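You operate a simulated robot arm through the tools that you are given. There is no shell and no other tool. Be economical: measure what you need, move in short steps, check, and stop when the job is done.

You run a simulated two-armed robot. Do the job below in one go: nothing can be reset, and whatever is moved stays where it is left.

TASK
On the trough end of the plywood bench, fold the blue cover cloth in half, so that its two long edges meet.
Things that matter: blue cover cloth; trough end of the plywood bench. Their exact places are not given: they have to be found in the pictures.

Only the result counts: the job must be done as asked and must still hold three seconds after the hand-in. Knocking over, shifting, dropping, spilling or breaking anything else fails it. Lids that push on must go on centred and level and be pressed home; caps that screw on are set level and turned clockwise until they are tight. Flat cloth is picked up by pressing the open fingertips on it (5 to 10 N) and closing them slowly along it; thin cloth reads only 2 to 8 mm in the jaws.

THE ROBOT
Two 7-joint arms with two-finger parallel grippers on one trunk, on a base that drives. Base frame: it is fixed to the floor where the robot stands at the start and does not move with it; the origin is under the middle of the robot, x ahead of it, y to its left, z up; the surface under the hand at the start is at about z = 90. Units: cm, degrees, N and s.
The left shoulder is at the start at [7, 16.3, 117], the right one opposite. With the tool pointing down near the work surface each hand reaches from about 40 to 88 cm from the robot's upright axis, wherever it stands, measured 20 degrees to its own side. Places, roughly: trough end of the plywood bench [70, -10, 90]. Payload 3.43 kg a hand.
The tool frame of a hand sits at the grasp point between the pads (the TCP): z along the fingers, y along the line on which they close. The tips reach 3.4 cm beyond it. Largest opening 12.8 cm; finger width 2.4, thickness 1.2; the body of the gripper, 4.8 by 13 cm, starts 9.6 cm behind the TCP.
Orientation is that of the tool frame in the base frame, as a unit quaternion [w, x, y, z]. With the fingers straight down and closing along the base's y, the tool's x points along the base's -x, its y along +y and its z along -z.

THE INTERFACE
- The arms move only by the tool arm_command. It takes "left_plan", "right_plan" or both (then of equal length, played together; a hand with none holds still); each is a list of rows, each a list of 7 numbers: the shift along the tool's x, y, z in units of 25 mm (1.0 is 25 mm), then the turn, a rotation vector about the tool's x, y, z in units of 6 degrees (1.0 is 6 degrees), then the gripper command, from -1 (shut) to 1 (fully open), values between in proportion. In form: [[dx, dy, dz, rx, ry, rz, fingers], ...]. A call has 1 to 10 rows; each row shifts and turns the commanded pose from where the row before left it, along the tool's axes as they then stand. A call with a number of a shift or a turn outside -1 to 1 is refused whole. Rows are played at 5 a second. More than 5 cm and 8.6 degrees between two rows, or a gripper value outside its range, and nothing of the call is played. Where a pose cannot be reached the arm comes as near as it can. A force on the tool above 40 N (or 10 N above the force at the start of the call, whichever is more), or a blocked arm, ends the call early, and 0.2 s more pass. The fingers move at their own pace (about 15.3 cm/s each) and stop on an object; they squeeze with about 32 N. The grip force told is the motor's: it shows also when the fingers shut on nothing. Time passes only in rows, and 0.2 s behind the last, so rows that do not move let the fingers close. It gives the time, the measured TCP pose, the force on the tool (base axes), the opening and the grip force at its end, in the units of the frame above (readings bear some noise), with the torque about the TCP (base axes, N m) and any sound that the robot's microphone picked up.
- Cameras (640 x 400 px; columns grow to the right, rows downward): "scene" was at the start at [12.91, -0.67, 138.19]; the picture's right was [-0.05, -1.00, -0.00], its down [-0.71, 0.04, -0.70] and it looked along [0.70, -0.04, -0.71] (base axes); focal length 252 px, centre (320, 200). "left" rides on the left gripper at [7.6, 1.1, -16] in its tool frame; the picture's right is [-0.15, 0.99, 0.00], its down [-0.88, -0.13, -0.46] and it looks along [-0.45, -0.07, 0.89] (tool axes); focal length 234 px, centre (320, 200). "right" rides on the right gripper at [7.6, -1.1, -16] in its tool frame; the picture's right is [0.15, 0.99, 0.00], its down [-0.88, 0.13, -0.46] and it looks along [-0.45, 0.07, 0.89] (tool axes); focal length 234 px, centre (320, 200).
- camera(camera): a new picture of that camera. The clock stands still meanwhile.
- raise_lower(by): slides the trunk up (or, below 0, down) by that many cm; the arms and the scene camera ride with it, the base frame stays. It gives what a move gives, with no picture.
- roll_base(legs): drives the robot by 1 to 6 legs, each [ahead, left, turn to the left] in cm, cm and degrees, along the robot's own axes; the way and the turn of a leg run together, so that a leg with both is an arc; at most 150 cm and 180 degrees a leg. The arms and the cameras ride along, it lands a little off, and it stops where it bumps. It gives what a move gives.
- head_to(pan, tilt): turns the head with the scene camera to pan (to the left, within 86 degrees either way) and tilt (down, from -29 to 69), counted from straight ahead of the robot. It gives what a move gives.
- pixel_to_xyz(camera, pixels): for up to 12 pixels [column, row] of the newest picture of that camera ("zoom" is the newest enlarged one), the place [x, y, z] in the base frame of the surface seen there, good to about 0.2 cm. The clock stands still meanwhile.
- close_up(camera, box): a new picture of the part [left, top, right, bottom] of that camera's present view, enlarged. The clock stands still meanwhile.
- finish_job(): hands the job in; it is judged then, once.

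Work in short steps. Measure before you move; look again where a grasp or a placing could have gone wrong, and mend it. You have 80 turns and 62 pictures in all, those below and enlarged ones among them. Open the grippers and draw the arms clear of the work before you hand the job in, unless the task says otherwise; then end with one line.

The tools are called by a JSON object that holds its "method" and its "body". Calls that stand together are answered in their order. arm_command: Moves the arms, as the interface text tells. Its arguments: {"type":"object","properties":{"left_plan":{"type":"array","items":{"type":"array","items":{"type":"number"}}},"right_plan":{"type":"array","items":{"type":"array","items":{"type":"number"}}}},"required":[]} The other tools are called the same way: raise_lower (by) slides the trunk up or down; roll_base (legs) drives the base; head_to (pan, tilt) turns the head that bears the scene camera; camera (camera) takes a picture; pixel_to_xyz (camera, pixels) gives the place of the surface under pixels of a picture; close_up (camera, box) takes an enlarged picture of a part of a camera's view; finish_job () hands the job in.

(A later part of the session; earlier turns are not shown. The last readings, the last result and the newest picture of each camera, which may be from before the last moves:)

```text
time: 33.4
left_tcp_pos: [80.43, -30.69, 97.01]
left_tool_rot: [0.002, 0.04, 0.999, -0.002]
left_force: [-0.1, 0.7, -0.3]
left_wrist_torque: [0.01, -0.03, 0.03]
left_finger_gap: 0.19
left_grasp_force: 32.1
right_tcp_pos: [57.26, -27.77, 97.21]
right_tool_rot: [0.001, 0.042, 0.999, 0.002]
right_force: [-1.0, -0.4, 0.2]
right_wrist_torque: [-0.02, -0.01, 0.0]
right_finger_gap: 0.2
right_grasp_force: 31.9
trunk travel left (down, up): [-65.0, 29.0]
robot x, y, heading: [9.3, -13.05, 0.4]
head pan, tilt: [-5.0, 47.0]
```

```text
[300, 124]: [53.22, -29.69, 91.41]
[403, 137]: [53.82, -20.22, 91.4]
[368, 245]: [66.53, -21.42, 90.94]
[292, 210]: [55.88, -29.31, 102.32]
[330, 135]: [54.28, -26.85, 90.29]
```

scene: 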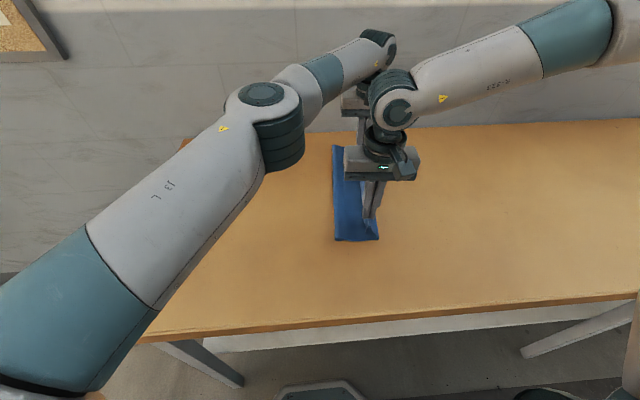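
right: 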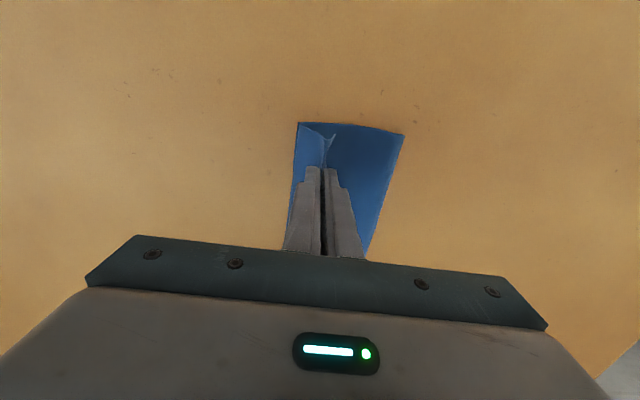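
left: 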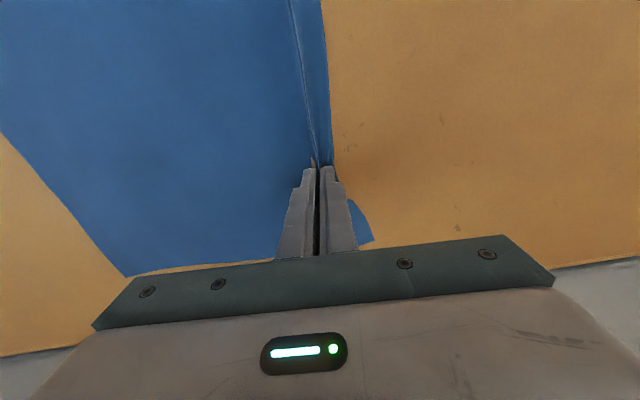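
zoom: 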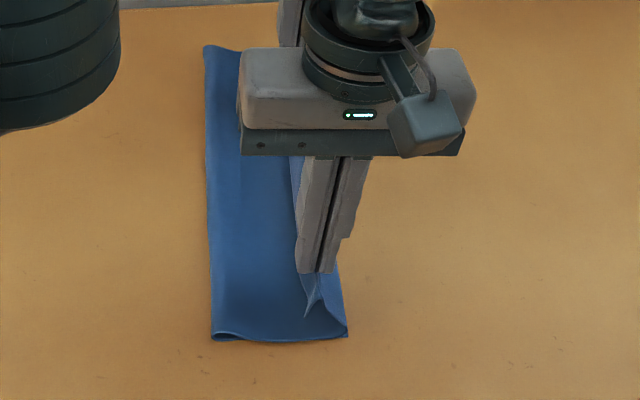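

The sheet has run under the hands and curls up with the flap turned back, so I overshot. I raise 4 cm and go back left to draw the upper layer straight.

{"method": "arm_command", "body": {"left_plan": [[0, 0, -0.5, 0, 0, 0, -1], [0, 0, -0.5, 0, 0, 0, -1], [0, 0, -0.5, 0, 0, 0, -1], [0, 0, 0, 0, 0, 0, -1]], "right_plan": [[0, 0, -0.5, 0, 0, 0, -1], [0, 0, -0.5, 0, 0, 0, -1], [0, 0, -0.6, 0, 0, 0, -1], [0, 0, 0, 0, 0, 0, -1]]}}

{"method": "roll_base", "body": {"legs": [[0.3, 3, 0.2]]}}

{"method": "close_up", "body": {"camera": "right", "box": [220, 80, 460, 270]}}

{"method": "close_up", "body": {"camera": "scene", "box": [310, 130, 430, 260]}}

```text
time: 34.4
left_tcp_pos: [80.26, -30.54, 100.73]
left_tool_rot: [0.0, 0.04, 0.999, -0.001]
left_force: [0.5, 0.7, -0.3]
left_wrist_torque: [0.03, -0.01, -0.04]
left_finger_gap: 0.21
left_grasp_force: 31.8
left hand out of reach, approached as far as the arm can: row 3
right_tcp_pos: [57.38, -27.78, 101.16]
right_tool_rot: [0.0, 0.041, 0.999, 0.002]
right_force: [0.1, 0.4, -0.3]
right_wrist_torque: [-0.04, 0.0, -0.03]
right_finger_gap: 0.19
right_grasp_force: 31.9
trunk travel left (down, up): [-65.0, 29.0]
robot x, y, heading: [9.08, -13.35, -0.1]
head pan, tilt: [-5.0, 47.0]
```

```text
time: 35.2
left_tcp_pos: [80.65, -27.79, 100.62]
left_tool_rot: [0.001, 0.039, 0.999, -0.001]
left_force: [-0.3, -0.9, 0.3]
left_wrist_torque: [0.03, -0.01, -0.04]
left_finger_gap: 0.19
left_grasp_force: 31.8
right_tcp_pos: [57.68, -25.11, 101.23]
right_tool_rot: [0.0, 0.041, 0.999, 0.004]
right_force: [-0.7, 0.0, -0.5]
right_wrist_torque: [0.05, 0.03, -0.01]
right_finger_gap: 0.23
right_grasp_force: 32.7
trunk travel left (down, up): [-65.0, 29.0]
robot x, y, heading: [9.3, -10.77, 0.2]
head pan, tilt: [-5.0, 47.0]
```

```text
2.11 times, centred on (340, 175) of right
```

zoom: 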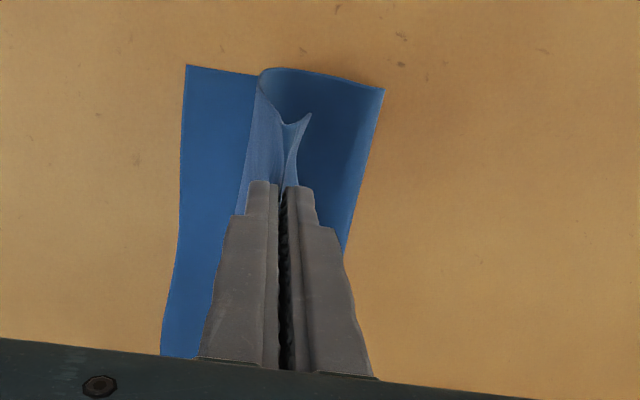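

```text
3.08 times, centred on (370, 195) of scene
```

zoom: 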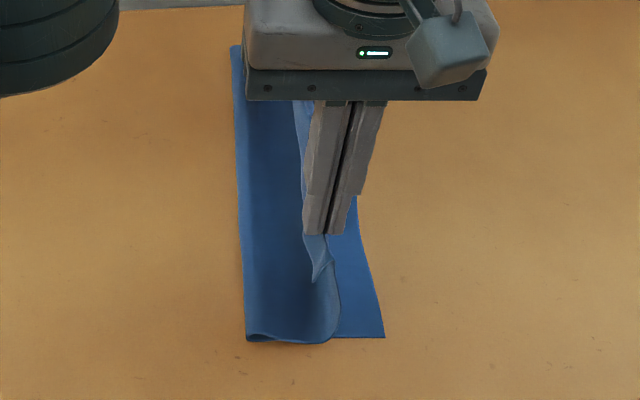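

The upper layer still bows in an S with the fold drawn to about y=-18.7. I go 2.5 cm further back left so the sheet stands straight at about 45° before release.

{"method": "roll_base", "body": {"legs": [[0.2, 2.5, 0]]}}

{"method": "close_up", "body": {"camera": "right", "box": [220, 80, 460, 270]}}

{"method": "close_up", "body": {"camera": "scene", "box": [310, 130, 430, 260]}}

```text
time: 36.1
left_tcp_pos: [80.8, -25.42, 100.77]
left_tool_rot: [0.001, 0.04, 0.999, 0.0]
left_force: [-0.2, 0.4, 0.6]
left_wrist_torque: [0.02, 0.02, 0.03]
left_finger_gap: 0.17
left_grasp_force: 32.5
right_tcp_pos: [57.92, -22.76, 101.25]
right_tool_rot: [0.0, 0.043, 0.999, 0.003]
right_force: [0.4, -1.0, 0.1]
right_wrist_torque: [0.06, 0.0, -0.03]
right_finger_gap: 0.19
right_grasp_force: 32.0
trunk travel left (down, up): [-65.0, 29.0]
robot x, y, heading: [9.84, -8.0, 0.1]
head pan, tilt: [-5.0, 47.0]
```

```text
2.11 times, centred on (340, 175) of right
```

zoom: 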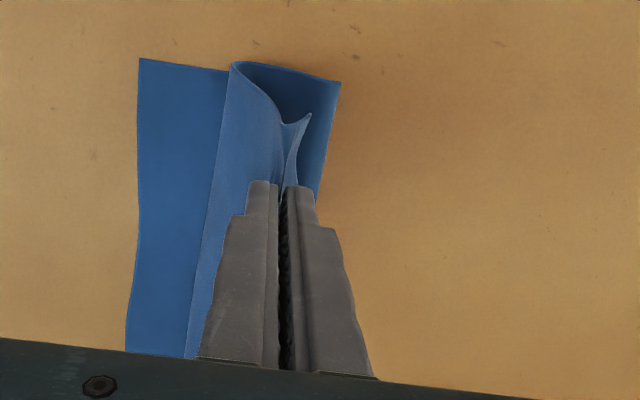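

```text
3.08 times, centred on (370, 195) of scene
```

zoom: 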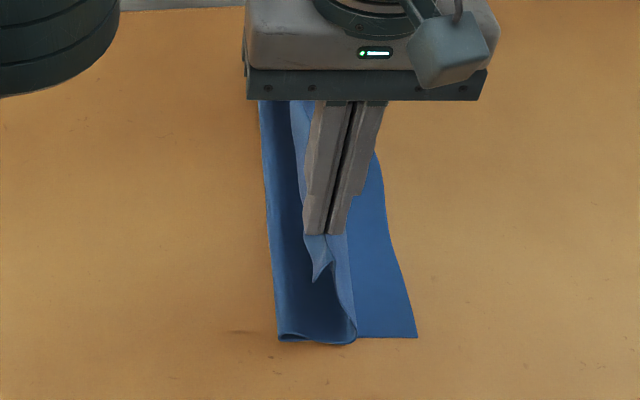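

The cloth is soft and the pinched flap stays turned back; I'll lay it down and then smooth the flap outward with a fingertip. First I measure the present fold and edges.

{"method": "pixel_to_xyz", "body": {"camera": "zoom", "pixels": [[281, 337], [355, 340], [414, 335], [268, 200], [263, 130], [318, 275], [345, 310], [384, 200]]}}

```text
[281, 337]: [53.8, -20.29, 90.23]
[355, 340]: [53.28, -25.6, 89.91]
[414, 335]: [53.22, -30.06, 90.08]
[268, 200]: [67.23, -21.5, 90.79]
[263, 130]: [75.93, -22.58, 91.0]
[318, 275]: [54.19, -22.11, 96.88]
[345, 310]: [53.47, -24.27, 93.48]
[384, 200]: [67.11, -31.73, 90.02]
```

Fold is now at y=-20.3, lower edge -30.1: I overpulled it. I go back over y≈-16.5 and up 2.5 cm to draw the fold back to the middle.

{"method": "roll_base", "body": {"legs": [[0.4, 6.3, 0]]}}

{"method": "arm_command", "body": {"left_plan": [[0, 0, -0.5, 0, 0, 0, -1], [0, 0, -0.5, 0, 0, 0, -1], [0, 0, 0, 0, 0, 0, -1]], "right_plan": [[0, 0, -0.5, 0, 0, 0, -1], [0, 0, -0.3, 0, 0, 0, -1], [0, 0, 0, 0, 0, 0, -1]]}}

{"method": "close_up", "body": {"camera": "scene", "box": [310, 130, 430, 260]}}

{"method": "pixel_to_xyz", "body": {"camera": "zoom", "pixels": [[320, 338], [300, 338], [450, 335], [340, 338]]}}

```text
time: 37.0
left_tcp_pos: [81.0, -19.4, 100.71]
left_tool_rot: [0.0, 0.042, 0.999, -0.001]
left_force: [0.0, 0.0, 0.2]
left_wrist_torque: [-0.02, 0.0, -0.02]
left_finger_gap: 0.19
left_grasp_force: 32.4
right_tcp_pos: [58.28, -16.62, 101.34]
right_tool_rot: [0.001, 0.043, 0.999, 0.002]
right_force: [0.5, -0.3, -0.4]
right_wrist_torque: [0.0, 0.02, -0.02]
right_finger_gap: 0.19
right_grasp_force: 32.3
trunk travel left (down, up): [-65.0, 29.0]
robot x, y, heading: [10.0, -2.21, -0.0]
head pan, tilt: [-5.0, 47.0]
```

```text
time: 37.8
left_tcp_pos: [81.03, -18.94, 103.29]
left_tool_rot: [0.002, 0.042, 0.999, -0.003]
left_force: [-0.7, 0.4, -0.2]
left_wrist_torque: [0.01, -0.03, 0.01]
left_finger_gap: 0.19
left_grasp_force: 32.3
right_tcp_pos: [58.53, -16.5, 103.3]
right_tool_rot: [0.0, 0.044, 0.999, 0.002]
right_force: [-0.5, 0.6, -0.5]
right_wrist_torque: [0.01, -0.01, -0.02]
right_finger_gap: 0.19
right_grasp_force: 32.5
trunk travel left (down, up): [-65.0, 29.0]
robot x, y, heading: [10.12, -1.97, 0.3]
head pan, tilt: [-5.0, 47.0]
```

```text
3.08 times, centred on (370, 195) of scene
```

zoom: 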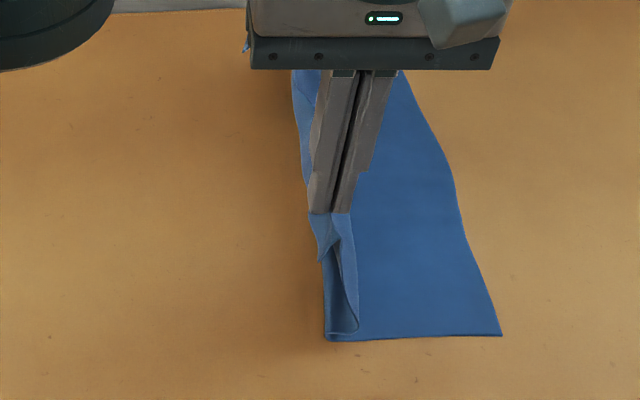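

```text
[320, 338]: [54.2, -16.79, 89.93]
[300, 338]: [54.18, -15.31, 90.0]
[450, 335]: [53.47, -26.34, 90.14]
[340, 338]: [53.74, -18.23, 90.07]
```

The fold is back near y=-17 with the lower edge at -30.1. Now I lay it over along a tighter arc (radius about 9.8 cm), ending near y=-25.8 low over the cloth.

{"method": "roll_base", "body": {"legs": [[-0.4, -4, 0]]}}

{"method": "arm_command", "body": {"left_plan": [[0, 0, 0.5, 0, 0, 0, -1], [0, 0, 0.1, 0, 0, 0, -1]], "right_plan": [[0, 0, 0.5, 0, 0, 0, -1], [0, 0, 0.1, 0, 0, 0, -1]]}}

{"method": "roll_base", "body": {"legs": [[-0.3, -3, 0]]}}

{"method": "arm_command", "body": {"left_plan": [[0, 0, 0.5, 0, 0, 0, -1], [0, 0, 0.5, 0, 0, 0, -1], [0, 0, 0.1, 0, 0, 0, -1]], "right_plan": [[0, 0, 0.5, 0, 0, 0, -1], [0, 0, 0.5, 0, 0, 0, -1], [0, 0, 0.1, 0, 0, 0, -1]]}}

{"method": "roll_base", "body": {"legs": [[-0.2, -2.2, 0]]}}

{"method": "arm_command", "body": {"left_plan": [[0, 0, 0.5, 0, 0, 0, -1], [0, 0, 0.4, 0, 0, 0, -1], [0, 0, 0, 0, 0, 0, -1]], "right_plan": [[0, 0, 0.5, 0, 0, 0, -1], [0, 0, 0.4, 0, 0, 0, -1], [0, 0, 0, 0, 0, 0, -1]]}}

{"method": "close_up", "body": {"camera": "scene", "box": [310, 130, 430, 260]}}

{"method": "close_up", "body": {"camera": "right", "box": [220, 80, 460, 270]}}

```text
time: 38.7
left_tcp_pos: [80.45, -22.7, 103.32]
left_tool_rot: [0.003, 0.042, 0.999, -0.003]
left_force: [-0.7, 0.0, 0.5]
left_wrist_torque: [-0.05, 0.0, 0.05]
left_finger_gap: 0.2
left_grasp_force: 32.2
right_tcp_pos: [57.95, -20.12, 103.39]
right_tool_rot: [0.0, 0.042, 0.999, 0.002]
right_force: [1.0, 0.4, -0.7]
right_wrist_torque: [-0.07, 0.0, 0.0]
right_finger_gap: 0.18
right_grasp_force: 32.1
trunk travel left (down, up): [-65.0, 29.0]
robot x, y, heading: [9.63, -5.8, 0.2]
head pan, tilt: [-5.0, 47.0]
```

```text
time: 39.3
left_tcp_pos: [80.58, -22.91, 101.64]
left_tool_rot: [0.002, 0.042, 0.999, -0.002]
left_force: [0.6, -0.1, 0.8]
left_wrist_torque: [0.03, -0.02, -0.01]
left_finger_gap: 0.16
left_grasp_force: 32.2
right_tcp_pos: [57.89, -20.26, 101.71]
right_tool_rot: [0.0, 0.043, 0.999, 0.002]
right_force: [0.5, 0.8, 0.2]
right_wrist_torque: [-0.01, -0.02, 0.0]
right_finger_gap: 0.2
right_grasp_force: 31.6
trunk travel left (down, up): [-65.0, 29.0]
robot x, y, heading: [9.93, -6.07, 0.1]
head pan, tilt: [-5.0, 47.0]
```

```text
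time: 40.2
left_tcp_pos: [80.35, -25.45, 101.64]
left_tool_rot: [0.002, 0.039, 0.999, -0.003]
left_force: [-0.8, -0.2, -0.2]
left_wrist_torque: [-0.06, -0.01, 0.01]
left_finger_gap: 0.2
left_grasp_force: 31.9
right_tcp_pos: [57.9, -23.1, 101.86]
right_tool_rot: [0.0, 0.042, 0.999, 0.001]
right_force: [0.5, -0.1, 0.2]
right_wrist_torque: [-0.06, 0.0, -0.01]
right_finger_gap: 0.19
right_grasp_force: 32.3
trunk travel left (down, up): [-65.0, 29.0]
robot x, y, heading: [9.23, -8.44, 0.1]
head pan, tilt: [-5.0, 47.0]
```

```text
time: 41.0
left_tcp_pos: [80.34, -25.93, 98.93]
left_tool_rot: [0.003, 0.04, 0.999, -0.001]
left_force: [0.6, 0.7, 0.2]
left_wrist_torque: [0.01, 0.0, 0.02]
left_finger_gap: 0.22
left_grasp_force: 32.1
right_tcp_pos: [57.65, -23.2, 99.04]
right_tool_rot: [0.001, 0.042, 0.999, 0.002]
right_force: [0.4, -0.2, 0.5]
right_wrist_torque: [0.0, 0.02, -0.03]
right_finger_gap: 0.21
right_grasp_force: 31.5
trunk travel left (down, up): [-65.0, 29.0]
robot x, y, heading: [9.62, -8.84, 0.1]
head pan, tilt: [-5.0, 47.0]
```

```text
time: 41.8
left_tcp_pos: [80.13, -27.52, 98.85]
left_tool_rot: [0.003, 0.038, 0.999, -0.005]
left_force: [0.2, 1.0, 0.8]
left_wrist_torque: [-0.06, 0.05, -0.02]
left_finger_gap: 0.21
left_grasp_force: 31.8
right_tcp_pos: [57.47, -24.98, 99.14]
right_tool_rot: [0.0, 0.042, 0.999, 0.001]
right_force: [0.1, 0.6, -0.5]
right_wrist_torque: [-0.02, 0.02, 0.0]
right_finger_gap: 0.19
right_grasp_force: 32.3
trunk travel left (down, up): [-65.0, 29.0]
robot x, y, heading: [9.17, -10.44, 0.5]
head pan, tilt: [-5.0, 47.0]
```

```text
time: 42.6
left_tcp_pos: [80.22, -27.81, 96.64]
left_tool_rot: [0.003, 0.038, 0.999, -0.001]
left_force: [0.4, 0.4, 0.3]
left_wrist_torque: [0.02, -0.01, -0.05]
left_finger_gap: 0.2
left_grasp_force: 32.2
right_tcp_pos: [57.41, -25.06, 96.76]
right_tool_rot: [0.001, 0.041, 0.999, 0.002]
right_force: [-0.2, 0.5, -0.3]
right_wrist_torque: [0.0, 0.03, -0.01]
right_finger_gap: 0.19
right_grasp_force: 32.1
trunk travel left (down, up): [-65.0, 29.0]
robot x, y, heading: [9.07, -10.51, 0.3]
head pan, tilt: [-5.0, 47.0]
```

```text
3.08 times, centred on (370, 195) of scene
```

zoom: 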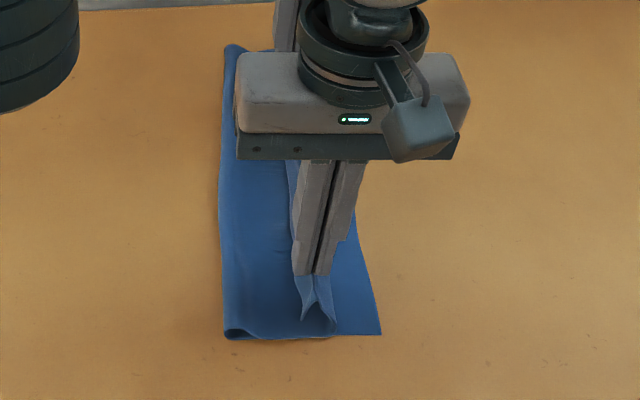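

```text
2.11 times, centred on (340, 175) of right
```

zoom: 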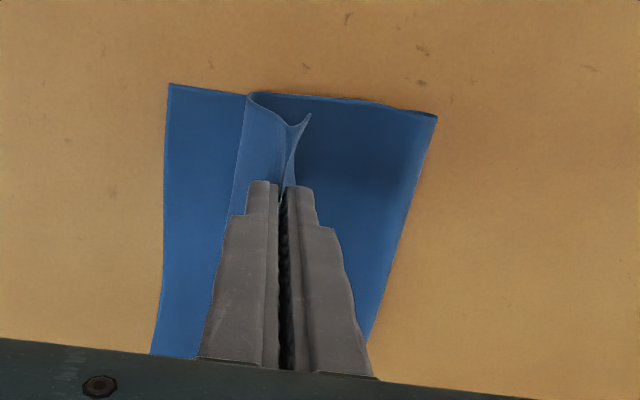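

The layer is laid well now (fold at left, lower edge showing on the right). I release both hands here and lift clear.

{"method": "arm_command", "body": {"left_plan": [[0, 0, 0, 0, 0, 0, -0.5], [0, 0, 0, 0, 0, 0, -0.5], [0, 0, -0.5, 0, 0, 0, -0.5], [0, 0, -0.8, 0, 0, 0, -0.5], [0, 0, -0.8, 0, 0, 0, -0.5]], "right_plan": [[0, 0, 0, 0, 0, 0, -0.5], [0, 0, 0, 0, 0, 0, -0.5], [0, 0, -0.5, 0, 0, 0, -0.5], [0, 0, -0.8, 0, 0, 0, -0.5], [0, 0, -0.8, 0, 0, 0, -0.5]]}}

{"method": "camera", "body": {"camera": "right"}}

{"method": "camera", "body": {"camera": "left"}}

```text
time: 43.8
left_tcp_pos: [79.98, -27.73, 102.12]
left_tool_rot: [0.003, 0.038, 0.999, -0.002]
left_force: [0.3, 0.2, 0.8]
left_wrist_torque: [0.04, -0.01, 0.0]
left_finger_gap: 3.21
left_grasp_force: 0.0
right_tcp_pos: [57.39, -25.21, 102.13]
right_tool_rot: [0.0, 0.041, 0.999, 0.001]
right_force: [-0.1, 0.4, 0.1]
right_wrist_torque: [0.05, -0.01, 0.0]
right_finger_gap: 3.2
right_grasp_force: 0.1
trunk travel left (down, up): [-65.0, 29.0]
robot x, y, heading: [9.12, -10.73, 0.1]
head pan, tilt: [-5.0, 47.0]
```

```text
30 pictures are left
```

right: 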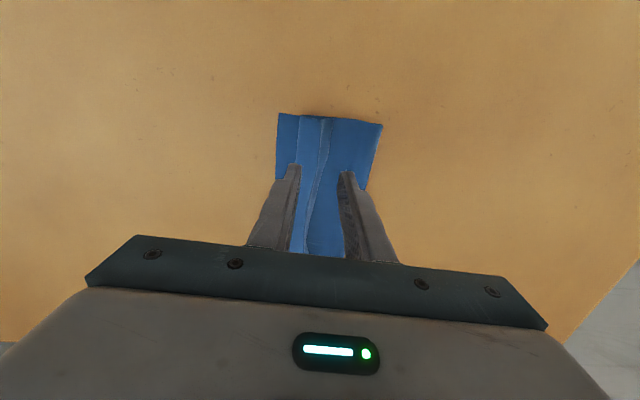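

```text
29 pictures are left
```

left: 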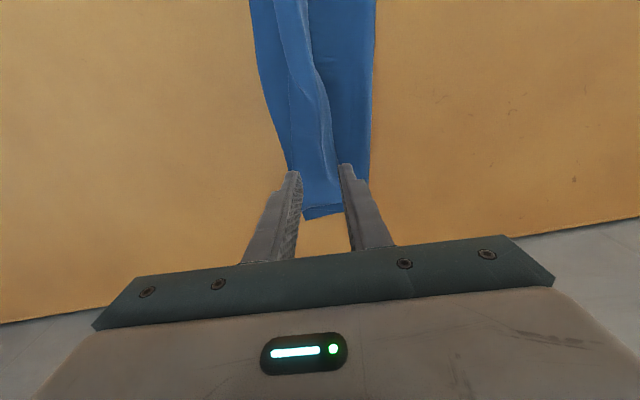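

As feared, a 2–3 cm band along the edge lies turned back on top. I draw the hands apart for a clear overview.

{"method": "arm_command", "body": {"left_plan": [[0, 0.5, -1, 0, 0, 0, -0.9], [0, 1, 0, 0, 0, 0, -1], [0, 1, 0, 0, 0, 0, -1], [0, 1, 0, 0, 0, 0, -1], [0, 1, 0, 0, 0, 0, -1], [0, 1, 0, 0, 0, 0, -1], [0, 1, 0, 0, 0, 0, -1]], "right_plan": [[0, -0.5, -1, 0, 0, 0, -0.9], [0, -1, 0, 0, 0, 0, -1], [0, -1, 0, 0, 0, 0, -1], [0, -1, 0, 0, 0, 0, -1], [0, -1, 0, 0, 0, 0, -1], [0, -1, 0, 0, 0, 0, -1], [0, -1, 0, 0, 0, 0, -1]]}}

{"method": "close_up", "body": {"camera": "scene", "box": [280, 125, 440, 255]}}

```text
time: 45.4
left_tcp_pos: [81.32, -11.32, 104.36]
left_tool_rot: [0.002, 0.039, 0.999, -0.002]
left_force: [-0.1, 0.0, 0.0]
left_wrist_torque: [-0.04, -0.03, 0.01]
left_finger_gap: 0.0
left_grasp_force: 31.6
right_tcp_pos: [55.89, -41.35, 104.5]
right_tool_rot: [0.0, 0.041, 0.999, 0.002]
right_force: [0.1, 0.3, -0.8]
right_wrist_torque: [-0.04, -0.05, 0.03]
right_finger_gap: 0.01
right_grasp_force: 32.3
trunk travel left (down, up): [-65.0, 29.0]
robot x, y, heading: [9.31, -10.77, 0.4]
head pan, tilt: [-5.0, 47.0]
```

```text
3.08 times, centred on (360, 190) of scene
```

zoom: 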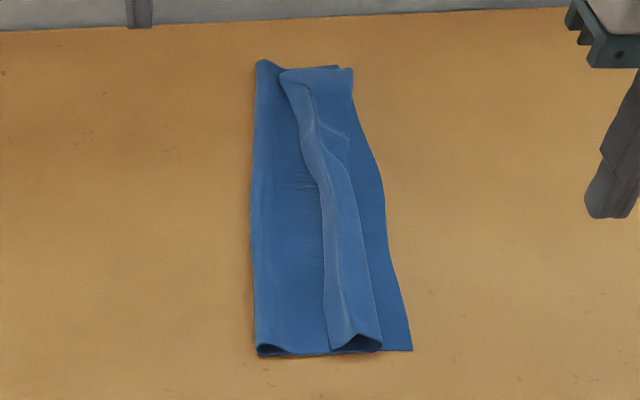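

I measure the turned-back flap: its free edge (330,348)–(283,72), its bend (380,343)–(352,72), the fold (257,350) and lower edge (410,348).

{"method": "pixel_to_xyz", "body": {"camera": "zoom", "pixels": [[331, 345], [379, 342], [410, 348], [258, 348], [322, 195], [358, 195], [385, 195], [252, 195], [285, 78], [350, 78], [257, 65], [340, 330]]}}

```text
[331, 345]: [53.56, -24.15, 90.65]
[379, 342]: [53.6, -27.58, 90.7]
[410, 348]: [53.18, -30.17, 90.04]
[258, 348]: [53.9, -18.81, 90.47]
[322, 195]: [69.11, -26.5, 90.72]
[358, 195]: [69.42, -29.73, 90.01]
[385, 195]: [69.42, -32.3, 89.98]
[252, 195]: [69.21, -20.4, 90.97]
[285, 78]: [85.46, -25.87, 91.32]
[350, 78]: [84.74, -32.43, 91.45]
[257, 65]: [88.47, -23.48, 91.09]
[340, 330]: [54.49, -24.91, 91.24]
```

The flap's free edge lies at y≈-24 to -26.5 and its bend at -27.6 to -32. I'll unroll it by rubbing lightly with closed fingertips toward -y, first at the near end with the right hand.

{"method": "arm_command", "body": {"right_plan": [[0, 0.9, 0, 0, 0, 0, -1], [0, 0.9, 0, 0, 0, 0, -1], [0, 0.9, 0, 0, 0, 0, -1], [0, 0.9, 0, 0, 0, 0, -1], [0, 0.9, 0.2, 0, 0, 0, -1], [0, 0.9, 0.6, 0, 0, 0, -1], [0.2, 1, 1, 0, 0, 0, -1], [0.2, 0, 1, 0, 0, 0, -1], [0, 0, 0.9, 0, 0, 0, -1], [0, 0, 0.4, 0, 0, 0, -1]]}}

```text
time: 47.6
left_tcp_pos: [81.4, -11.35, 104.28]
left_tool_rot: [0.003, 0.039, 0.999, -0.002]
left_force: [0.5, 0.1, -0.3]
left_wrist_torque: [0.04, 0.06, 0.01]
left_finger_gap: 0.01
left_grasp_force: 31.9
right_tcp_pos: [56.61, -25.17, 94.25]
right_tool_rot: [0.001, 0.041, 0.999, 0.002]
right_force: [0.8, -0.6, 1.4]
right_wrist_torque: [0.03, -0.01, -0.02]
right_finger_gap: 0.0
right_grasp_force: 32.4
trunk travel left (down, up): [-65.0, 29.0]
robot x, y, heading: [8.99, -10.91, 0.3]
head pan, tilt: [-5.0, 47.0]
```

{"method": "arm_command", "body": {"right_plan": [[0, 0, 0.15, 0, 0, 0, -1], [0, 0, 0.1, 0, 0, 0, -1]]}}

{"method": "close_up", "body": {"camera": "right", "box": [220, 80, 460, 230]}}

```text
time: 48.2
left_tcp_pos: [81.27, -11.33, 104.55]
left_tool_rot: [0.002, 0.038, 0.999, -0.002]
left_force: [0.4, -0.5, -0.4]
left_wrist_torque: [0.0, 0.01, 0.01]
left_finger_gap: 0.0
left_grasp_force: 31.9
right_tcp_pos: [56.41, -25.24, 93.75]
right_tool_rot: [0.0, 0.04, 0.999, 0.002]
right_force: [1.2, 0.7, 7.9]
right_wrist_torque: [-0.02, 0.01, -0.01]
right_finger_gap: 0.01
right_grasp_force: 31.8
trunk travel left (down, up): [-65.0, 29.0]
robot x, y, heading: [9.19, -10.61, 0.3]
head pan, tilt: [-5.0, 47.0]
```

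```text
2.67 times, centred on (340, 155) of right
```

zoom: 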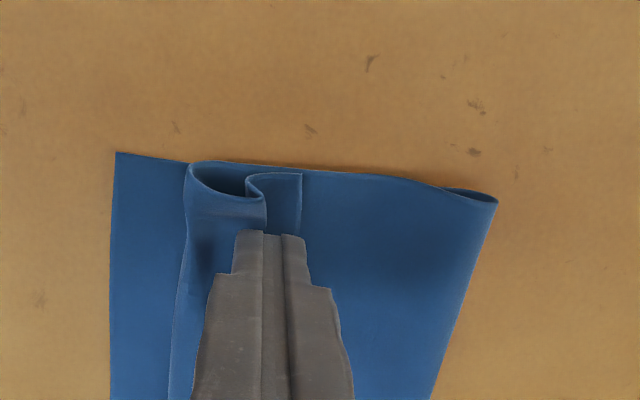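

The pressed flap and its loop show clearly; force is 8 N. I sweep 5 cm toward -y with slightly lighter pressure.

{"method": "arm_command", "body": {"right_plan": [[0, -0.2, -0.03, 0, 0, 0, -1], [0, -0.2, 0, 0, 0, 0, -1], [0, -0.2, 0, 0, 0, 0, -1], [0, -0.2, 0, 0, 0, 0, -1], [0, -0.2, 0, 0, 0, 0, -1], [0, -0.2, 0, 0, 0, 0, -1]]}}

{"method": "close_up", "body": {"camera": "right", "box": [220, 80, 460, 230]}}

```text
time: 49.6
left_tcp_pos: [81.22, -11.35, 104.3]
left_tool_rot: [0.003, 0.039, 0.999, -0.002]
left_force: [0.0, 0.0, 0.3]
left_wrist_torque: [0.02, 0.0, 0.02]
left_finger_gap: 0.02
left_grasp_force: 31.8
right_tcp_pos: [56.22, -28.15, 93.69]
right_tool_rot: [0.0, 0.04, 0.999, 0.002]
right_force: [0.0, 1.9, 5.1]
right_wrist_torque: [0.06, -0.01, 0.04]
right_finger_gap: 0.0
right_grasp_force: 31.4
trunk travel left (down, up): [-65.0, 29.0]
robot x, y, heading: [9.19, -10.65, 0.2]
head pan, tilt: [-5.0, 47.0]
```

```text
2.67 times, centred on (340, 155) of right
```

zoom: 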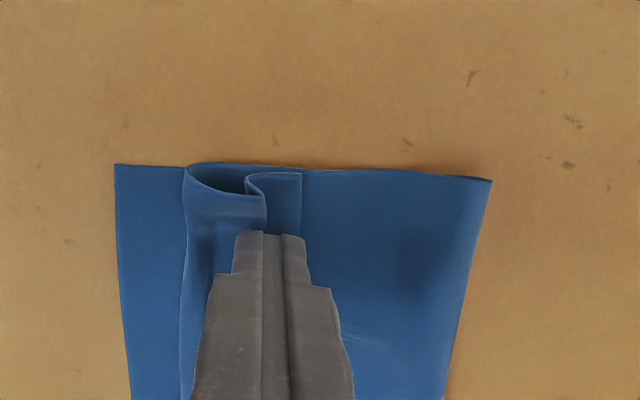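

The whole stack slid along with the finger, so rubbing doesn't work. Instead I'll regrasp just the flap's free edge with the fingers closing along the edge, and carry it over. I lift and turn the right hand by 90°.

{"method": "arm_command", "body": {"right_plan": [[0, 0, -1, 0, 0, 0, -1], [0, 0, -1, 0, 0, -1, -0.8], [0, 0, -1, 0, 0, -1, -0.625], [0, 0, 0, 0, 0, -1, -0.625], [0, 0, 0, 0, 0, -1, -0.625], [0, 0, 0, 0, 0, -1, -0.625], [0, 0, 0, 0, 0, -1, -0.625], [0, 0, 0, 0, 0, -1, -0.625], [0, 0, 0, 0, 0, -1, -0.625]]}}

{"method": "arm_command", "body": {"right_plan": [[0, 0, 0, 0, 0, -1, -0.625], [0, 0, 0, 0, 0, -1, -0.625], [0, 0, 0, 0, 0, -1, -0.625], [0, 0, 0, 0, 0, -1, -0.625], [0, 0, 0, 0, 0, -1, -0.625], [0, 0, 0, 0, 0, -1, -0.625]]}}

{"method": "close_up", "body": {"camera": "scene", "box": [280, 125, 440, 255]}}

```text
time: 51.6
left_tcp_pos: [81.41, -11.45, 104.27]
left_tool_rot: [0.003, 0.037, 0.999, -0.001]
left_force: [0.3, 0.0, 0.3]
left_wrist_torque: [0.0, -0.02, 0.0]
left_finger_gap: 0.0
left_grasp_force: 31.7
right_tcp_pos: [56.12, -28.3, 101.3]
right_tool_rot: [0.001, -0.37, 0.929, 0.001]
right_force: [-0.2, 0.4, -0.5]
right_wrist_torque: [0.01, 0.0, 0.01]
right_finger_gap: 2.39
right_grasp_force: 0.0
trunk travel left (down, up): [-65.0, 29.0]
robot x, y, heading: [9.64, -10.35, 0.2]
head pan, tilt: [-5.0, 47.0]
```

```text
time: 53.0
left_tcp_pos: [81.29, -11.19, 104.45]
left_tool_rot: [0.004, 0.039, 0.999, -0.004]
left_force: [-0.6, 0.4, -0.1]
left_wrist_torque: [-0.07, -0.01, -0.02]
left_finger_gap: 0.0
left_grasp_force: 31.7
right_tcp_pos: [54.06, -26.53, 101.01]
right_tool_rot: [0.003, -0.636, 0.772, -0.004]
right_force: [-0.3, -0.5, -0.2]
right_wrist_torque: [-0.06, -0.08, -0.01]
right_finger_gap: 2.39
right_grasp_force: 0.0
right hand out of reach, approached as far as the arm can: row 6
trunk travel left (down, up): [-65.0, 29.0]
robot x, y, heading: [8.96, -10.86, 0.0]
head pan, tilt: [-5.0, 47.0]
```

```text
3.08 times, centred on (360, 190) of scene
```

zoom: 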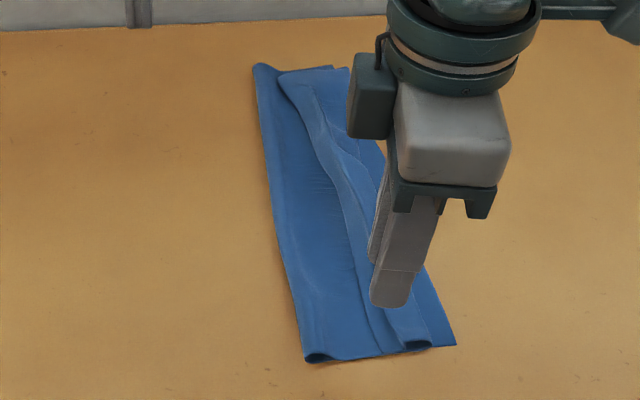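

The right hand is turned to about 79°, its closing line nearly parallel to the flap edge. I measure the flap now.

{"method": "pixel_to_xyz", "body": {"camera": "zoom", "pixels": [[383, 350], [369, 310], [355, 260], [342, 215], [410, 346], [430, 343], [455, 344], [308, 358], [395, 310], [375, 345], [362, 300], [320, 160]]}}

{"method": "camera", "body": {"camera": "right"}}

```text
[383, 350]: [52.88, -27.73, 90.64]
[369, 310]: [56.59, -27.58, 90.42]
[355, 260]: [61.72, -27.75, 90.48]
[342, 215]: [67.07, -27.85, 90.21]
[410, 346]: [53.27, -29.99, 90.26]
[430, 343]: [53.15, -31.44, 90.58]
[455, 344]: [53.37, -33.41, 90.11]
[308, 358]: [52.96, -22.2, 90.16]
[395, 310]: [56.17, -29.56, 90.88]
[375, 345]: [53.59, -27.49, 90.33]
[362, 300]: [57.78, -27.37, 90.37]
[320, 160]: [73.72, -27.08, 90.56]
```

```text
24 pictures are left
```

right: 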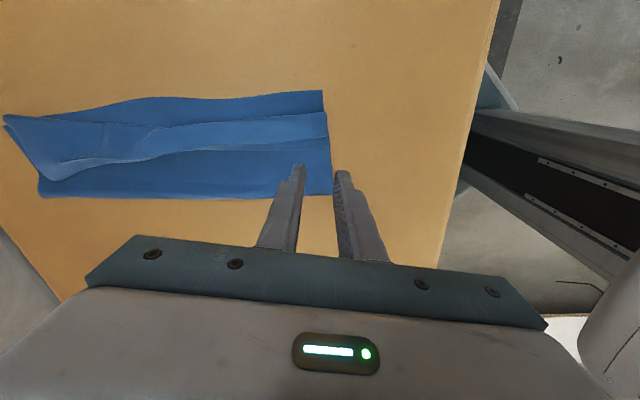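

Near the front the flap edge runs at y≈-27.7 and its bend at -31.4. I set the open fingertips on the flap around (57, -28.3).

{"method": "arm_command", "body": {"right_plan": [[0.26, -0.56, 0.3, 0, 0, 0, -0.625], [0.26, -0.56, 0.7, 0, 0, 0, -0.625], [0, 0, 0.9, 0, 0, 0, -0.625], [0, 0, 0.8, 0, 0, 0, -0.625], [0, 0, 0, 0, 0, 0, -0.625]]}}

{"method": "close_up", "body": {"camera": "right", "box": [220, 80, 460, 230]}}

```text
time: 54.2
left_tcp_pos: [81.19, -11.4, 104.35]
left_tool_rot: [0.003, 0.039, 0.999, -0.002]
left_force: [0.0, 0.4, -0.4]
left_wrist_torque: [0.0, 0.02, -0.01]
left_finger_gap: 0.0
left_grasp_force: 32.0
right_tcp_pos: [54.24, -26.92, 93.72]
right_tool_rot: [0.001, -0.638, 0.77, 0.001]
right_force: [0.6, -0.1, 0.9]
right_wrist_torque: [0.01, -0.07, 0.04]
right_finger_gap: 2.44
right_grasp_force: 0.8
right hand out of reach, approached as far as the arm can: row 1, 2
trunk travel left (down, up): [-65.0, 29.0]
robot x, y, heading: [9.21, -10.78, 0.2]
head pan, tilt: [-5.0, 47.0]
```

```text
2.67 times, centred on (340, 155) of right
```

zoom: 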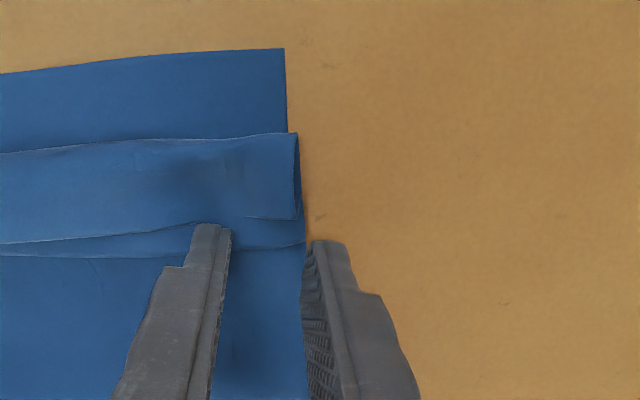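

At this yaw the right hand can't reach the flap. I turn it back to yaw 0 and instead take a much smaller pinch (gap 1.2 cm) right at the flap's free edge, closing across it.

{"method": "arm_command", "body": {"right_plan": [[0, 0, -1, 0, 0, 0, -0.7], [0, 0, -1, 0, 0, 1, -0.81], [0, 0, 0, 0, 0, 1, -0.81], [0, 0, 0, 0, 0, 1, -0.81], [0, 0, 0, 0, 0, 1, -0.81], [0, 0, 0, 0, 0, 1, -0.81], [0, 0, 0, 0, 0, 1, -0.81], [0, 0, 0, 0, 0, 1, -0.81], [0, 0, 0, 0, 0, 1, -0.81], [0, 0, 0, 0, 0, 1, -0.81]]}}

{"method": "arm_command", "body": {"right_plan": [[0, 0, 0, 0, 0, 1, -0.81], [0, 0, 0, 0, 0, 1, -0.81], [0, 0, 0, 0, 0, 1, -0.81], [0, 0, 0, 0, 0, 1, -0.81], [0, 0, 0, 0, 0, 0, -0.81]]}}

```text
time: 56.4
left_tcp_pos: [81.31, -11.24, 104.41]
left_tool_rot: [0.002, 0.038, 0.999, -0.002]
left_force: [1.0, -0.1, -0.3]
left_wrist_torque: [0.02, 0.0, 0.0]
left_finger_gap: 0.0
left_grasp_force: 32.0
right_tcp_pos: [54.23, -26.99, 98.78]
right_tool_rot: [0.0, -0.218, 0.976, 0.002]
right_force: [0.1, 0.3, 0.8]
right_wrist_torque: [0.0, 0.03, 0.0]
right_finger_gap: 1.23
right_grasp_force: 0.1
trunk travel left (down, up): [-65.0, 29.0]
robot x, y, heading: [9.19, -10.55, 0.4]
head pan, tilt: [-5.0, 47.0]
```

```text
time: 57.6
left_tcp_pos: [81.29, -11.39, 104.28]
left_tool_rot: [0.003, 0.039, 0.999, -0.002]
left_force: [0.4, -0.2, 0.1]
left_wrist_torque: [-0.02, 0.0, 0.0]
left_finger_gap: 0.0
left_grasp_force: 31.4
right_tcp_pos: [54.37, -27.1, 98.71]
right_tool_rot: [0.0, -0.011, 1.0, 0.002]
right_force: [0.4, -1.1, -0.3]
right_wrist_torque: [0.01, 0.03, 0.02]
right_finger_gap: 1.22
right_grasp_force: 0.1
trunk travel left (down, up): [-65.0, 29.0]
robot x, y, heading: [9.43, -10.55, 0.4]
head pan, tilt: [-5.0, 47.0]
```

{"method": "arm_command", "body": {"right_plan": [[-0.53, -0.34, 0, 0, 0, 0, -0.81], [-0.53, -0.34, 0, 0, 0, 0, -0.81], [0, 0, 0.9, 0, 0, 0, -0.81], [0, 0, 0.85, 0, 0, 0, -0.81], [0, 0, 0, 0, 0, 0, -0.81]]}}

{"method": "close_up", "body": {"camera": "right", "box": [220, 80, 460, 230]}}

```text
time: 58.8
left_tcp_pos: [81.3, -11.4, 104.36]
left_tool_rot: [0.003, 0.038, 0.999, -0.003]
left_force: [-0.6, -0.5, 0.5]
left_wrist_torque: [0.01, 0.02, -0.01]
left_finger_gap: 0.0
left_grasp_force: 32.5
right_tcp_pos: [56.97, -28.49, 94.39]
right_tool_rot: [0.001, -0.012, 1.0, 0.002]
right_force: [0.0, -0.6, -0.7]
right_wrist_torque: [0.01, -0.03, -0.03]
right_finger_gap: 1.23
right_grasp_force: 0.0
trunk travel left (down, up): [-65.0, 29.0]
robot x, y, heading: [9.0, -10.76, 0.3]
head pan, tilt: [-5.0, 47.0]
```

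```text
2.67 times, centred on (340, 155) of right
```

zoom: 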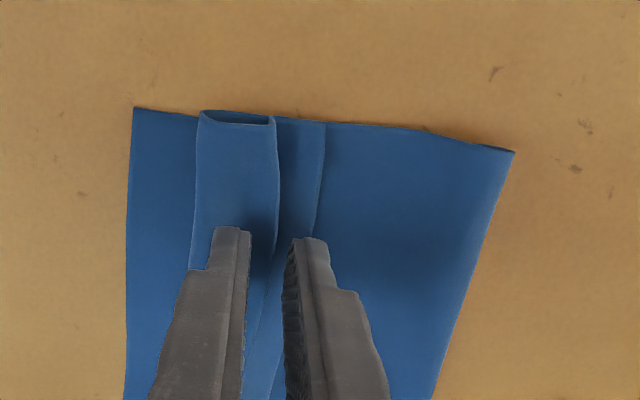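

The near end shows a standing loop, with the flap's short tail under the +y finger and the loop under the other. Closing here should catch only flap; I press lightly and close slowly.

{"method": "arm_command", "body": {"right_plan": [[0, 0, 0.15, 0, 0, 0, -0.81], [0, 0, 0.08, 0, 0, 0, -0.81], [0, 0, 0, 0, 0, 0, -0.81]]}}

```text
time: 59.6
left_tcp_pos: [81.31, -11.32, 104.3]
left_tool_rot: [0.002, 0.038, 0.999, -0.002]
left_force: [-0.7, -0.8, -0.8]
left_wrist_torque: [0.0, 0.01, 0.01]
left_finger_gap: 0.0
left_grasp_force: 31.8
right_tcp_pos: [57.04, -28.51, 93.81]
right_tool_rot: [0.001, -0.012, 1.0, 0.002]
right_force: [-0.3, 1.1, 3.9]
right_wrist_torque: [-0.02, -0.01, -0.02]
right_finger_gap: 1.15
right_grasp_force: 0.0
trunk travel left (down, up): [-65.0, 29.0]
robot x, y, heading: [9.49, -10.34, 0.1]
head pan, tilt: [-5.0, 47.0]
```

{"method": "arm_command", "body": {"right_plan": [[0, 0, 0, 0, 0, 0, -0.86], [0, 0, 0, 0, 0, 0, -0.91], [0, 0, 0, 0, 0, 0, -0.96], [0, 0, 0, 0, 0, 0, -1], [0, 0, 0, 0, 0, 0, -1], [0, 0, -0.4, 0, 0, 0, -1], [0, 0, -0.4, 0, 0, 0, -1], [0, 0, 0, 0, 0, 0, -1]]}}

{"method": "close_up", "body": {"camera": "right", "box": [220, 80, 460, 230]}}

```text
time: 61.4
left_tcp_pos: [81.26, -11.39, 104.37]
left_tool_rot: [0.003, 0.039, 0.999, -0.002]
left_force: [-0.5, -0.9, -0.5]
left_wrist_torque: [0.0, -0.02, 0.0]
left_finger_gap: 0.01
left_grasp_force: 31.4
right_tcp_pos: [57.05, -28.75, 95.72]
right_tool_rot: [0.0, -0.012, 1.0, 0.002]
right_force: [-0.3, -0.2, 0.3]
right_wrist_torque: [-0.01, -0.04, 0.01]
right_finger_gap: 0.0
right_grasp_force: 32.2
trunk travel left (down, up): [-65.0, 29.0]
robot x, y, heading: [9.37, -10.78, -0.0]
head pan, tilt: [-5.0, 47.0]
```

```text
2.67 times, centred on (340, 155) of right
```

zoom: 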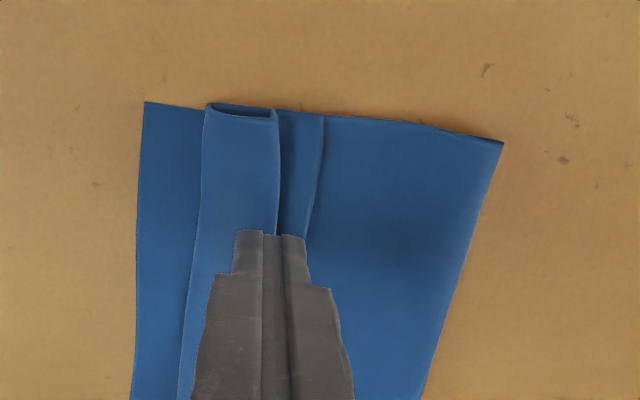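

Slipped out empty. I retry with a 2 cm gap and a bit more pressure on the tail and the loop.

{"method": "arm_command", "body": {"right_plan": [[0, 0.05, 0, 0, 0, 0, -0.69], [0, 0, 0.4, 0, 0, 0, -0.69], [0, 0, 0.4, 0, 0, 0, -0.69], [0, 0, 0.02, 0, 0, 0, -0.69], [0, 0, 0, 0, 0, 0, -0.69]]}}

```text
time: 62.6
left_tcp_pos: [81.2, -11.31, 104.3]
left_tool_rot: [0.003, 0.038, 0.999, -0.001]
left_force: [0.0, 0.6, -0.1]
left_wrist_torque: [-0.01, 0.02, -0.02]
left_finger_gap: 0.02
left_grasp_force: 31.6
right_tcp_pos: [56.97, -28.37, 93.7]
right_tool_rot: [0.0, -0.012, 1.0, 0.002]
right_force: [0.1, 0.1, 4.8]
right_wrist_torque: [-0.06, 0.01, 0.03]
right_finger_gap: 1.98
right_grasp_force: 0.1
trunk travel left (down, up): [-65.0, 29.0]
robot x, y, heading: [9.41, -10.64, 0.4]
head pan, tilt: [-5.0, 47.0]
```

{"method": "arm_command", "body": {"right_plan": [[0, 0, 0.02, 0, 0, 0, -0.74], [0, 0, 0, 0, 0, 0, -0.79], [0, 0, 0, 0, 0, 0, -0.84], [0, 0, 0, 0, 0, 0, -0.89], [0, 0, 0, 0, 0, 0, -0.94], [0, 0, 0, 0, 0, 0, -1], [0, 0, 0, 0, 0, 0, -1], [0, 0, -0.4, 0, 0, 0, -1], [0, 0, -0.4, 0, 0, 0, -1], [0, 0, 0, 0, 0, 0, -1]]}}

{"method": "close_up", "body": {"camera": "right", "box": [220, 80, 460, 230]}}

```text
time: 64.8
left_tcp_pos: [81.4, -11.44, 104.3]
left_tool_rot: [0.003, 0.038, 0.999, -0.001]
left_force: [0.1, 0.4, -0.1]
left_wrist_torque: [0.01, 0.02, -0.01]
left_finger_gap: 0.0
left_grasp_force: 31.5
right_tcp_pos: [56.99, -28.51, 95.7]
right_tool_rot: [0.0, -0.01, 1.0, 0.003]
right_force: [0.6, -0.3, 0.8]
right_wrist_torque: [0.0, 0.03, 0.0]
right_finger_gap: 0.23
right_grasp_force: 31.8
trunk travel left (down, up): [-65.0, 29.0]
robot x, y, heading: [9.41, -11.24, 0.3]
head pan, tilt: [-5.0, 47.0]
```

```text
2.67 times, centred on (340, 155) of right
```

zoom: 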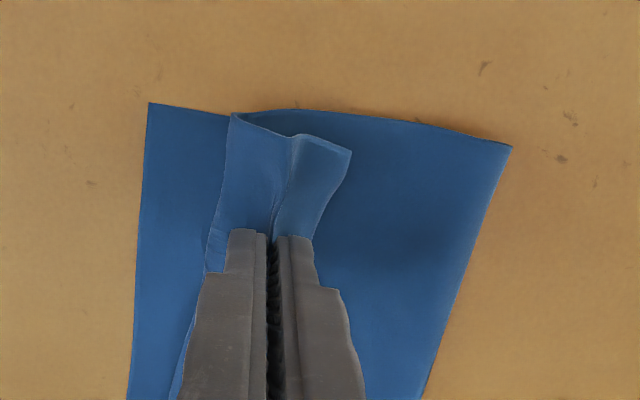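

I hold only the flap, but its tail would turn back again. Better: let it go, then pinch the upper layer itself inside the flap (y≈-25) and lift, so the flap swings down by gravity and can be laid outward.

{"method": "arm_command", "body": {"right_plan": [[0, -0.1, 0.6, 0, 0, 0, -1], [0, 0, 0, 0, 0, 0, -0.7], [0, 0, -0.5, 0, 0, 0, -0.6], [0, 0, -1, 0, 0, 0, -0.6], [0, 0.7, -0.5, 0, 0, 0, -0.6], [0, 0.7, 0, 0, 0, 0, -0.6], [0, 0, 0, 0, 0, 0, -0.6]]}}

{"method": "camera", "body": {"camera": "right"}}

```text
time: 66.4
left_tcp_pos: [81.25, -11.41, 104.44]
left_tool_rot: [0.001, 0.039, 0.999, -0.002]
left_force: [-0.3, 0.0, 0.4]
left_wrist_torque: [0.02, -0.02, -0.03]
left_finger_gap: 0.0
left_grasp_force: 31.9
right_tcp_pos: [56.8, -25.19, 99.21]
right_tool_rot: [0.001, -0.011, 1.0, 0.002]
right_force: [0.1, 0.2, 0.6]
right_wrist_torque: [-0.03, 0.01, -0.01]
right_finger_gap: 2.59
right_grasp_force: 0.0
trunk travel left (down, up): [-65.0, 29.0]
robot x, y, heading: [9.13, -10.61, 0.7]
head pan, tilt: [-5.0, 47.0]
```

```text
19 pictures are left
```

right: 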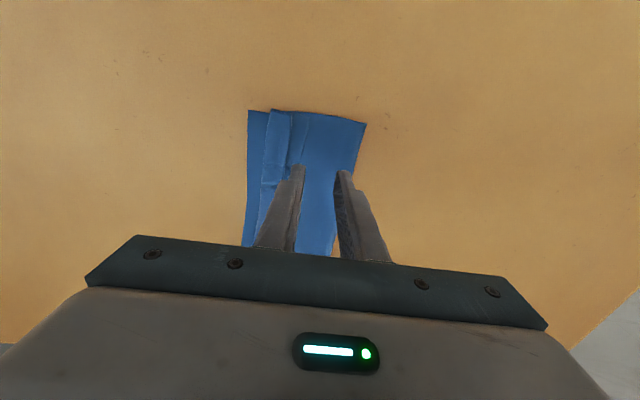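

{"method": "pixel_to_xyz", "body": {"camera": "right", "pixels": [[249, 112], [270, 112], [290, 116], [303, 117], [364, 125], [345, 170], [262, 200], [297, 150], [318, 190]]}}

```text
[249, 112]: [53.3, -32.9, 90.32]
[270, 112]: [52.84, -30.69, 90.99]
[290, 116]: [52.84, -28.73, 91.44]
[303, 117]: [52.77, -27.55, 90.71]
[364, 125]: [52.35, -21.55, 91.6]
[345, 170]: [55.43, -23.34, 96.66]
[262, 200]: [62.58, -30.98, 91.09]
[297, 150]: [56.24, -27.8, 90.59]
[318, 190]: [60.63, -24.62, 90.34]
```

Near end: lower edge -32.9, bend -30.7, flap edge -27.6, fold -21.5 (bulging to z 91.6). I lower at y≈-24.6 onto the exposed upper layer.

{"method": "arm_command", "body": {"right_plan": [[0, 0.2, 0.6, 0, 0, 0, -0.6], [0, 0, 0.8, 0, 0, 0, -0.6], [0, 0, 0.7, 0, 0, 0, -0.6], [0, 0, 0.06, 0, 0, 0, -0.6], [0, 0, 0, 0, 0, 0, -0.6]]}}

```text
time: 67.6
left_tcp_pos: [81.44, -11.36, 104.32]
left_tool_rot: [0.002, 0.038, 0.999, -0.002]
left_force: [0.1, -0.3, -0.4]
left_wrist_torque: [-0.01, 0.03, 0.01]
left_finger_gap: 0.01
left_grasp_force: 32.4
right_tcp_pos: [56.96, -24.82, 93.74]
right_tool_rot: [0.0, -0.01, 1.0, 0.003]
right_force: [-0.3, 0.2, 0.7]
right_wrist_torque: [0.0, 0.01, -0.01]
right_finger_gap: 2.59
right_grasp_force: 0.1
trunk travel left (down, up): [-65.0, 29.0]
robot x, y, heading: [9.28, -10.56, 0.1]
head pan, tilt: [-5.0, 47.0]
```

{"method": "arm_command", "body": {"right_plan": [[0, 0, 0.05, 0, 0, 0, -0.6], [0, 0, 0, 0, 0, 0, -0.65], [0, 0, 0, 0, 0, 0, -0.72], [0, 0, 0, 0, 0, 0, -0.79], [0, 0, 0, 0, 0, 0, -0.86], [0, 0, 0, 0, 0, 0, -0.93], [0, 0, 0, 0, 0, 0, -1], [0, 0, 0, 0, 0, 0, -1], [0, 0, -0.5, 0, 0, 0, -1], [0, 0, -0.5, 0, 0, 0, -1]]}}

{"method": "close_up", "body": {"camera": "right", "box": [220, 80, 460, 230]}}

```text
time: 69.8
left_tcp_pos: [81.27, -11.44, 104.39]
left_tool_rot: [0.003, 0.038, 0.999, -0.002]
left_force: [-0.8, 0.6, 0.2]
left_wrist_torque: [-0.03, 0.01, 0.03]
left_finger_gap: 0.0
left_grasp_force: 31.8
right_tcp_pos: [56.92, -24.85, 96.15]
right_tool_rot: [0.0, -0.012, 1.0, 0.001]
right_force: [-0.6, 0.2, 0.3]
right_wrist_torque: [-0.02, -0.04, 0.0]
right_finger_gap: 0.0
right_grasp_force: 32.2
trunk travel left (down, up): [-65.0, 29.0]
robot x, y, heading: [8.86, -10.64, 0.4]
head pan, tilt: [-5.0, 47.0]
```

```text
2.67 times, centred on (340, 155) of right
```

zoom: 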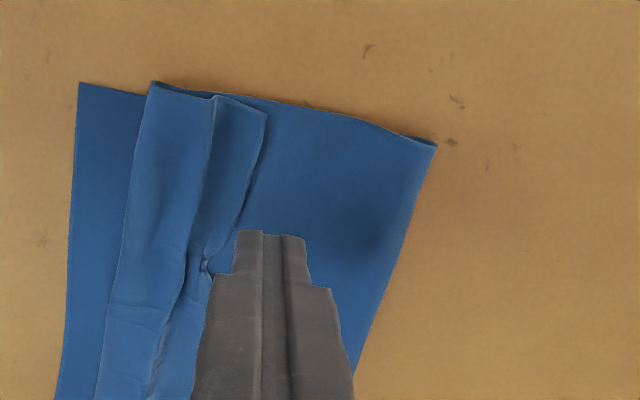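

Empty; the pressure was too light. I reopen wider and press harder this time.

{"method": "arm_command", "body": {"right_plan": [[0, 0, 0, 0, 0, 0, -0.55], [0, 0, 0.5, 0, 0, 0, -0.55], [0, 0, 0.5, 0, 0, 0, -0.55], [0, 0, 0.04, 0, 0, 0, -0.55], [0, 0, 0, 0, 0, 0, -0.55]]}}

```text
time: 71.0
left_tcp_pos: [81.3, -11.43, 104.42]
left_tool_rot: [0.002, 0.038, 0.999, -0.003]
left_force: [0.2, 0.1, 0.5]
left_wrist_torque: [-0.01, 0.0, 0.0]
left_finger_gap: 0.0
left_grasp_force: 32.3
right_tcp_pos: [56.93, -24.94, 93.73]
right_tool_rot: [0.002, -0.012, 1.0, 0.003]
right_force: [1.2, 0.0, 12.0]
right_wrist_torque: [-0.27, 0.04, 0.0]
right_finger_gap: 2.85
right_grasp_force: 0.0
trunk travel left (down, up): [-65.0, 29.0]
robot x, y, heading: [9.4, -10.85, 0.4]
head pan, tilt: [-5.0, 47.0]
```

{"method": "arm_command", "body": {"right_plan": [[0, 0, -0.01, 0, 0, 0, -0.6], [0, 0, 0, 0, 0, 0, -0.65], [0, 0, 0, 0, 0, 0, -0.7], [0, 0, 0, 0, 0, 0, -0.76], [0, 0, 0, 0, 0, 0, -0.82], [0, 0, 0, 0, 0, 0, -0.88], [0, 0, 0, 0, 0, 0, -0.94], [0, 0, 0, 0, 0, 0, -1], [0, 0, 0, 0, 0, 0, -1], [0, 0, -0.5, 0, 0, 0, -1]]}}

{"method": "close_up", "body": {"camera": "right", "box": [220, 80, 460, 230]}}

```text
time: 73.2
left_tcp_pos: [81.32, -11.46, 104.33]
left_tool_rot: [0.002, 0.037, 0.999, -0.002]
left_force: [-0.2, -0.2, 0.7]
left_wrist_torque: [-0.01, 0.0, 0.01]
left_finger_gap: 0.01
left_grasp_force: 32.5
right_tcp_pos: [56.82, -24.93, 94.67]
right_tool_rot: [0.0, -0.011, 1.0, 0.002]
right_force: [-0.8, -0.1, 0.0]
right_wrist_torque: [0.02, -0.01, 0.0]
right_finger_gap: 0.0
right_grasp_force: 31.9
trunk travel left (down, up): [-65.0, 29.0]
robot x, y, heading: [9.23, -10.83, -0.0]
head pan, tilt: [-5.0, 47.0]
```

```text
2.67 times, centred on (340, 155) of right
```

zoom: 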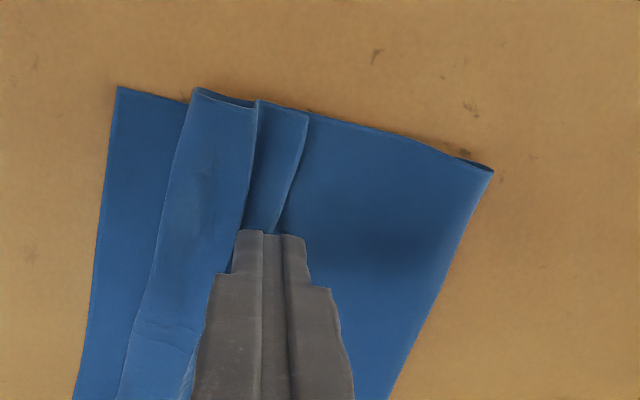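

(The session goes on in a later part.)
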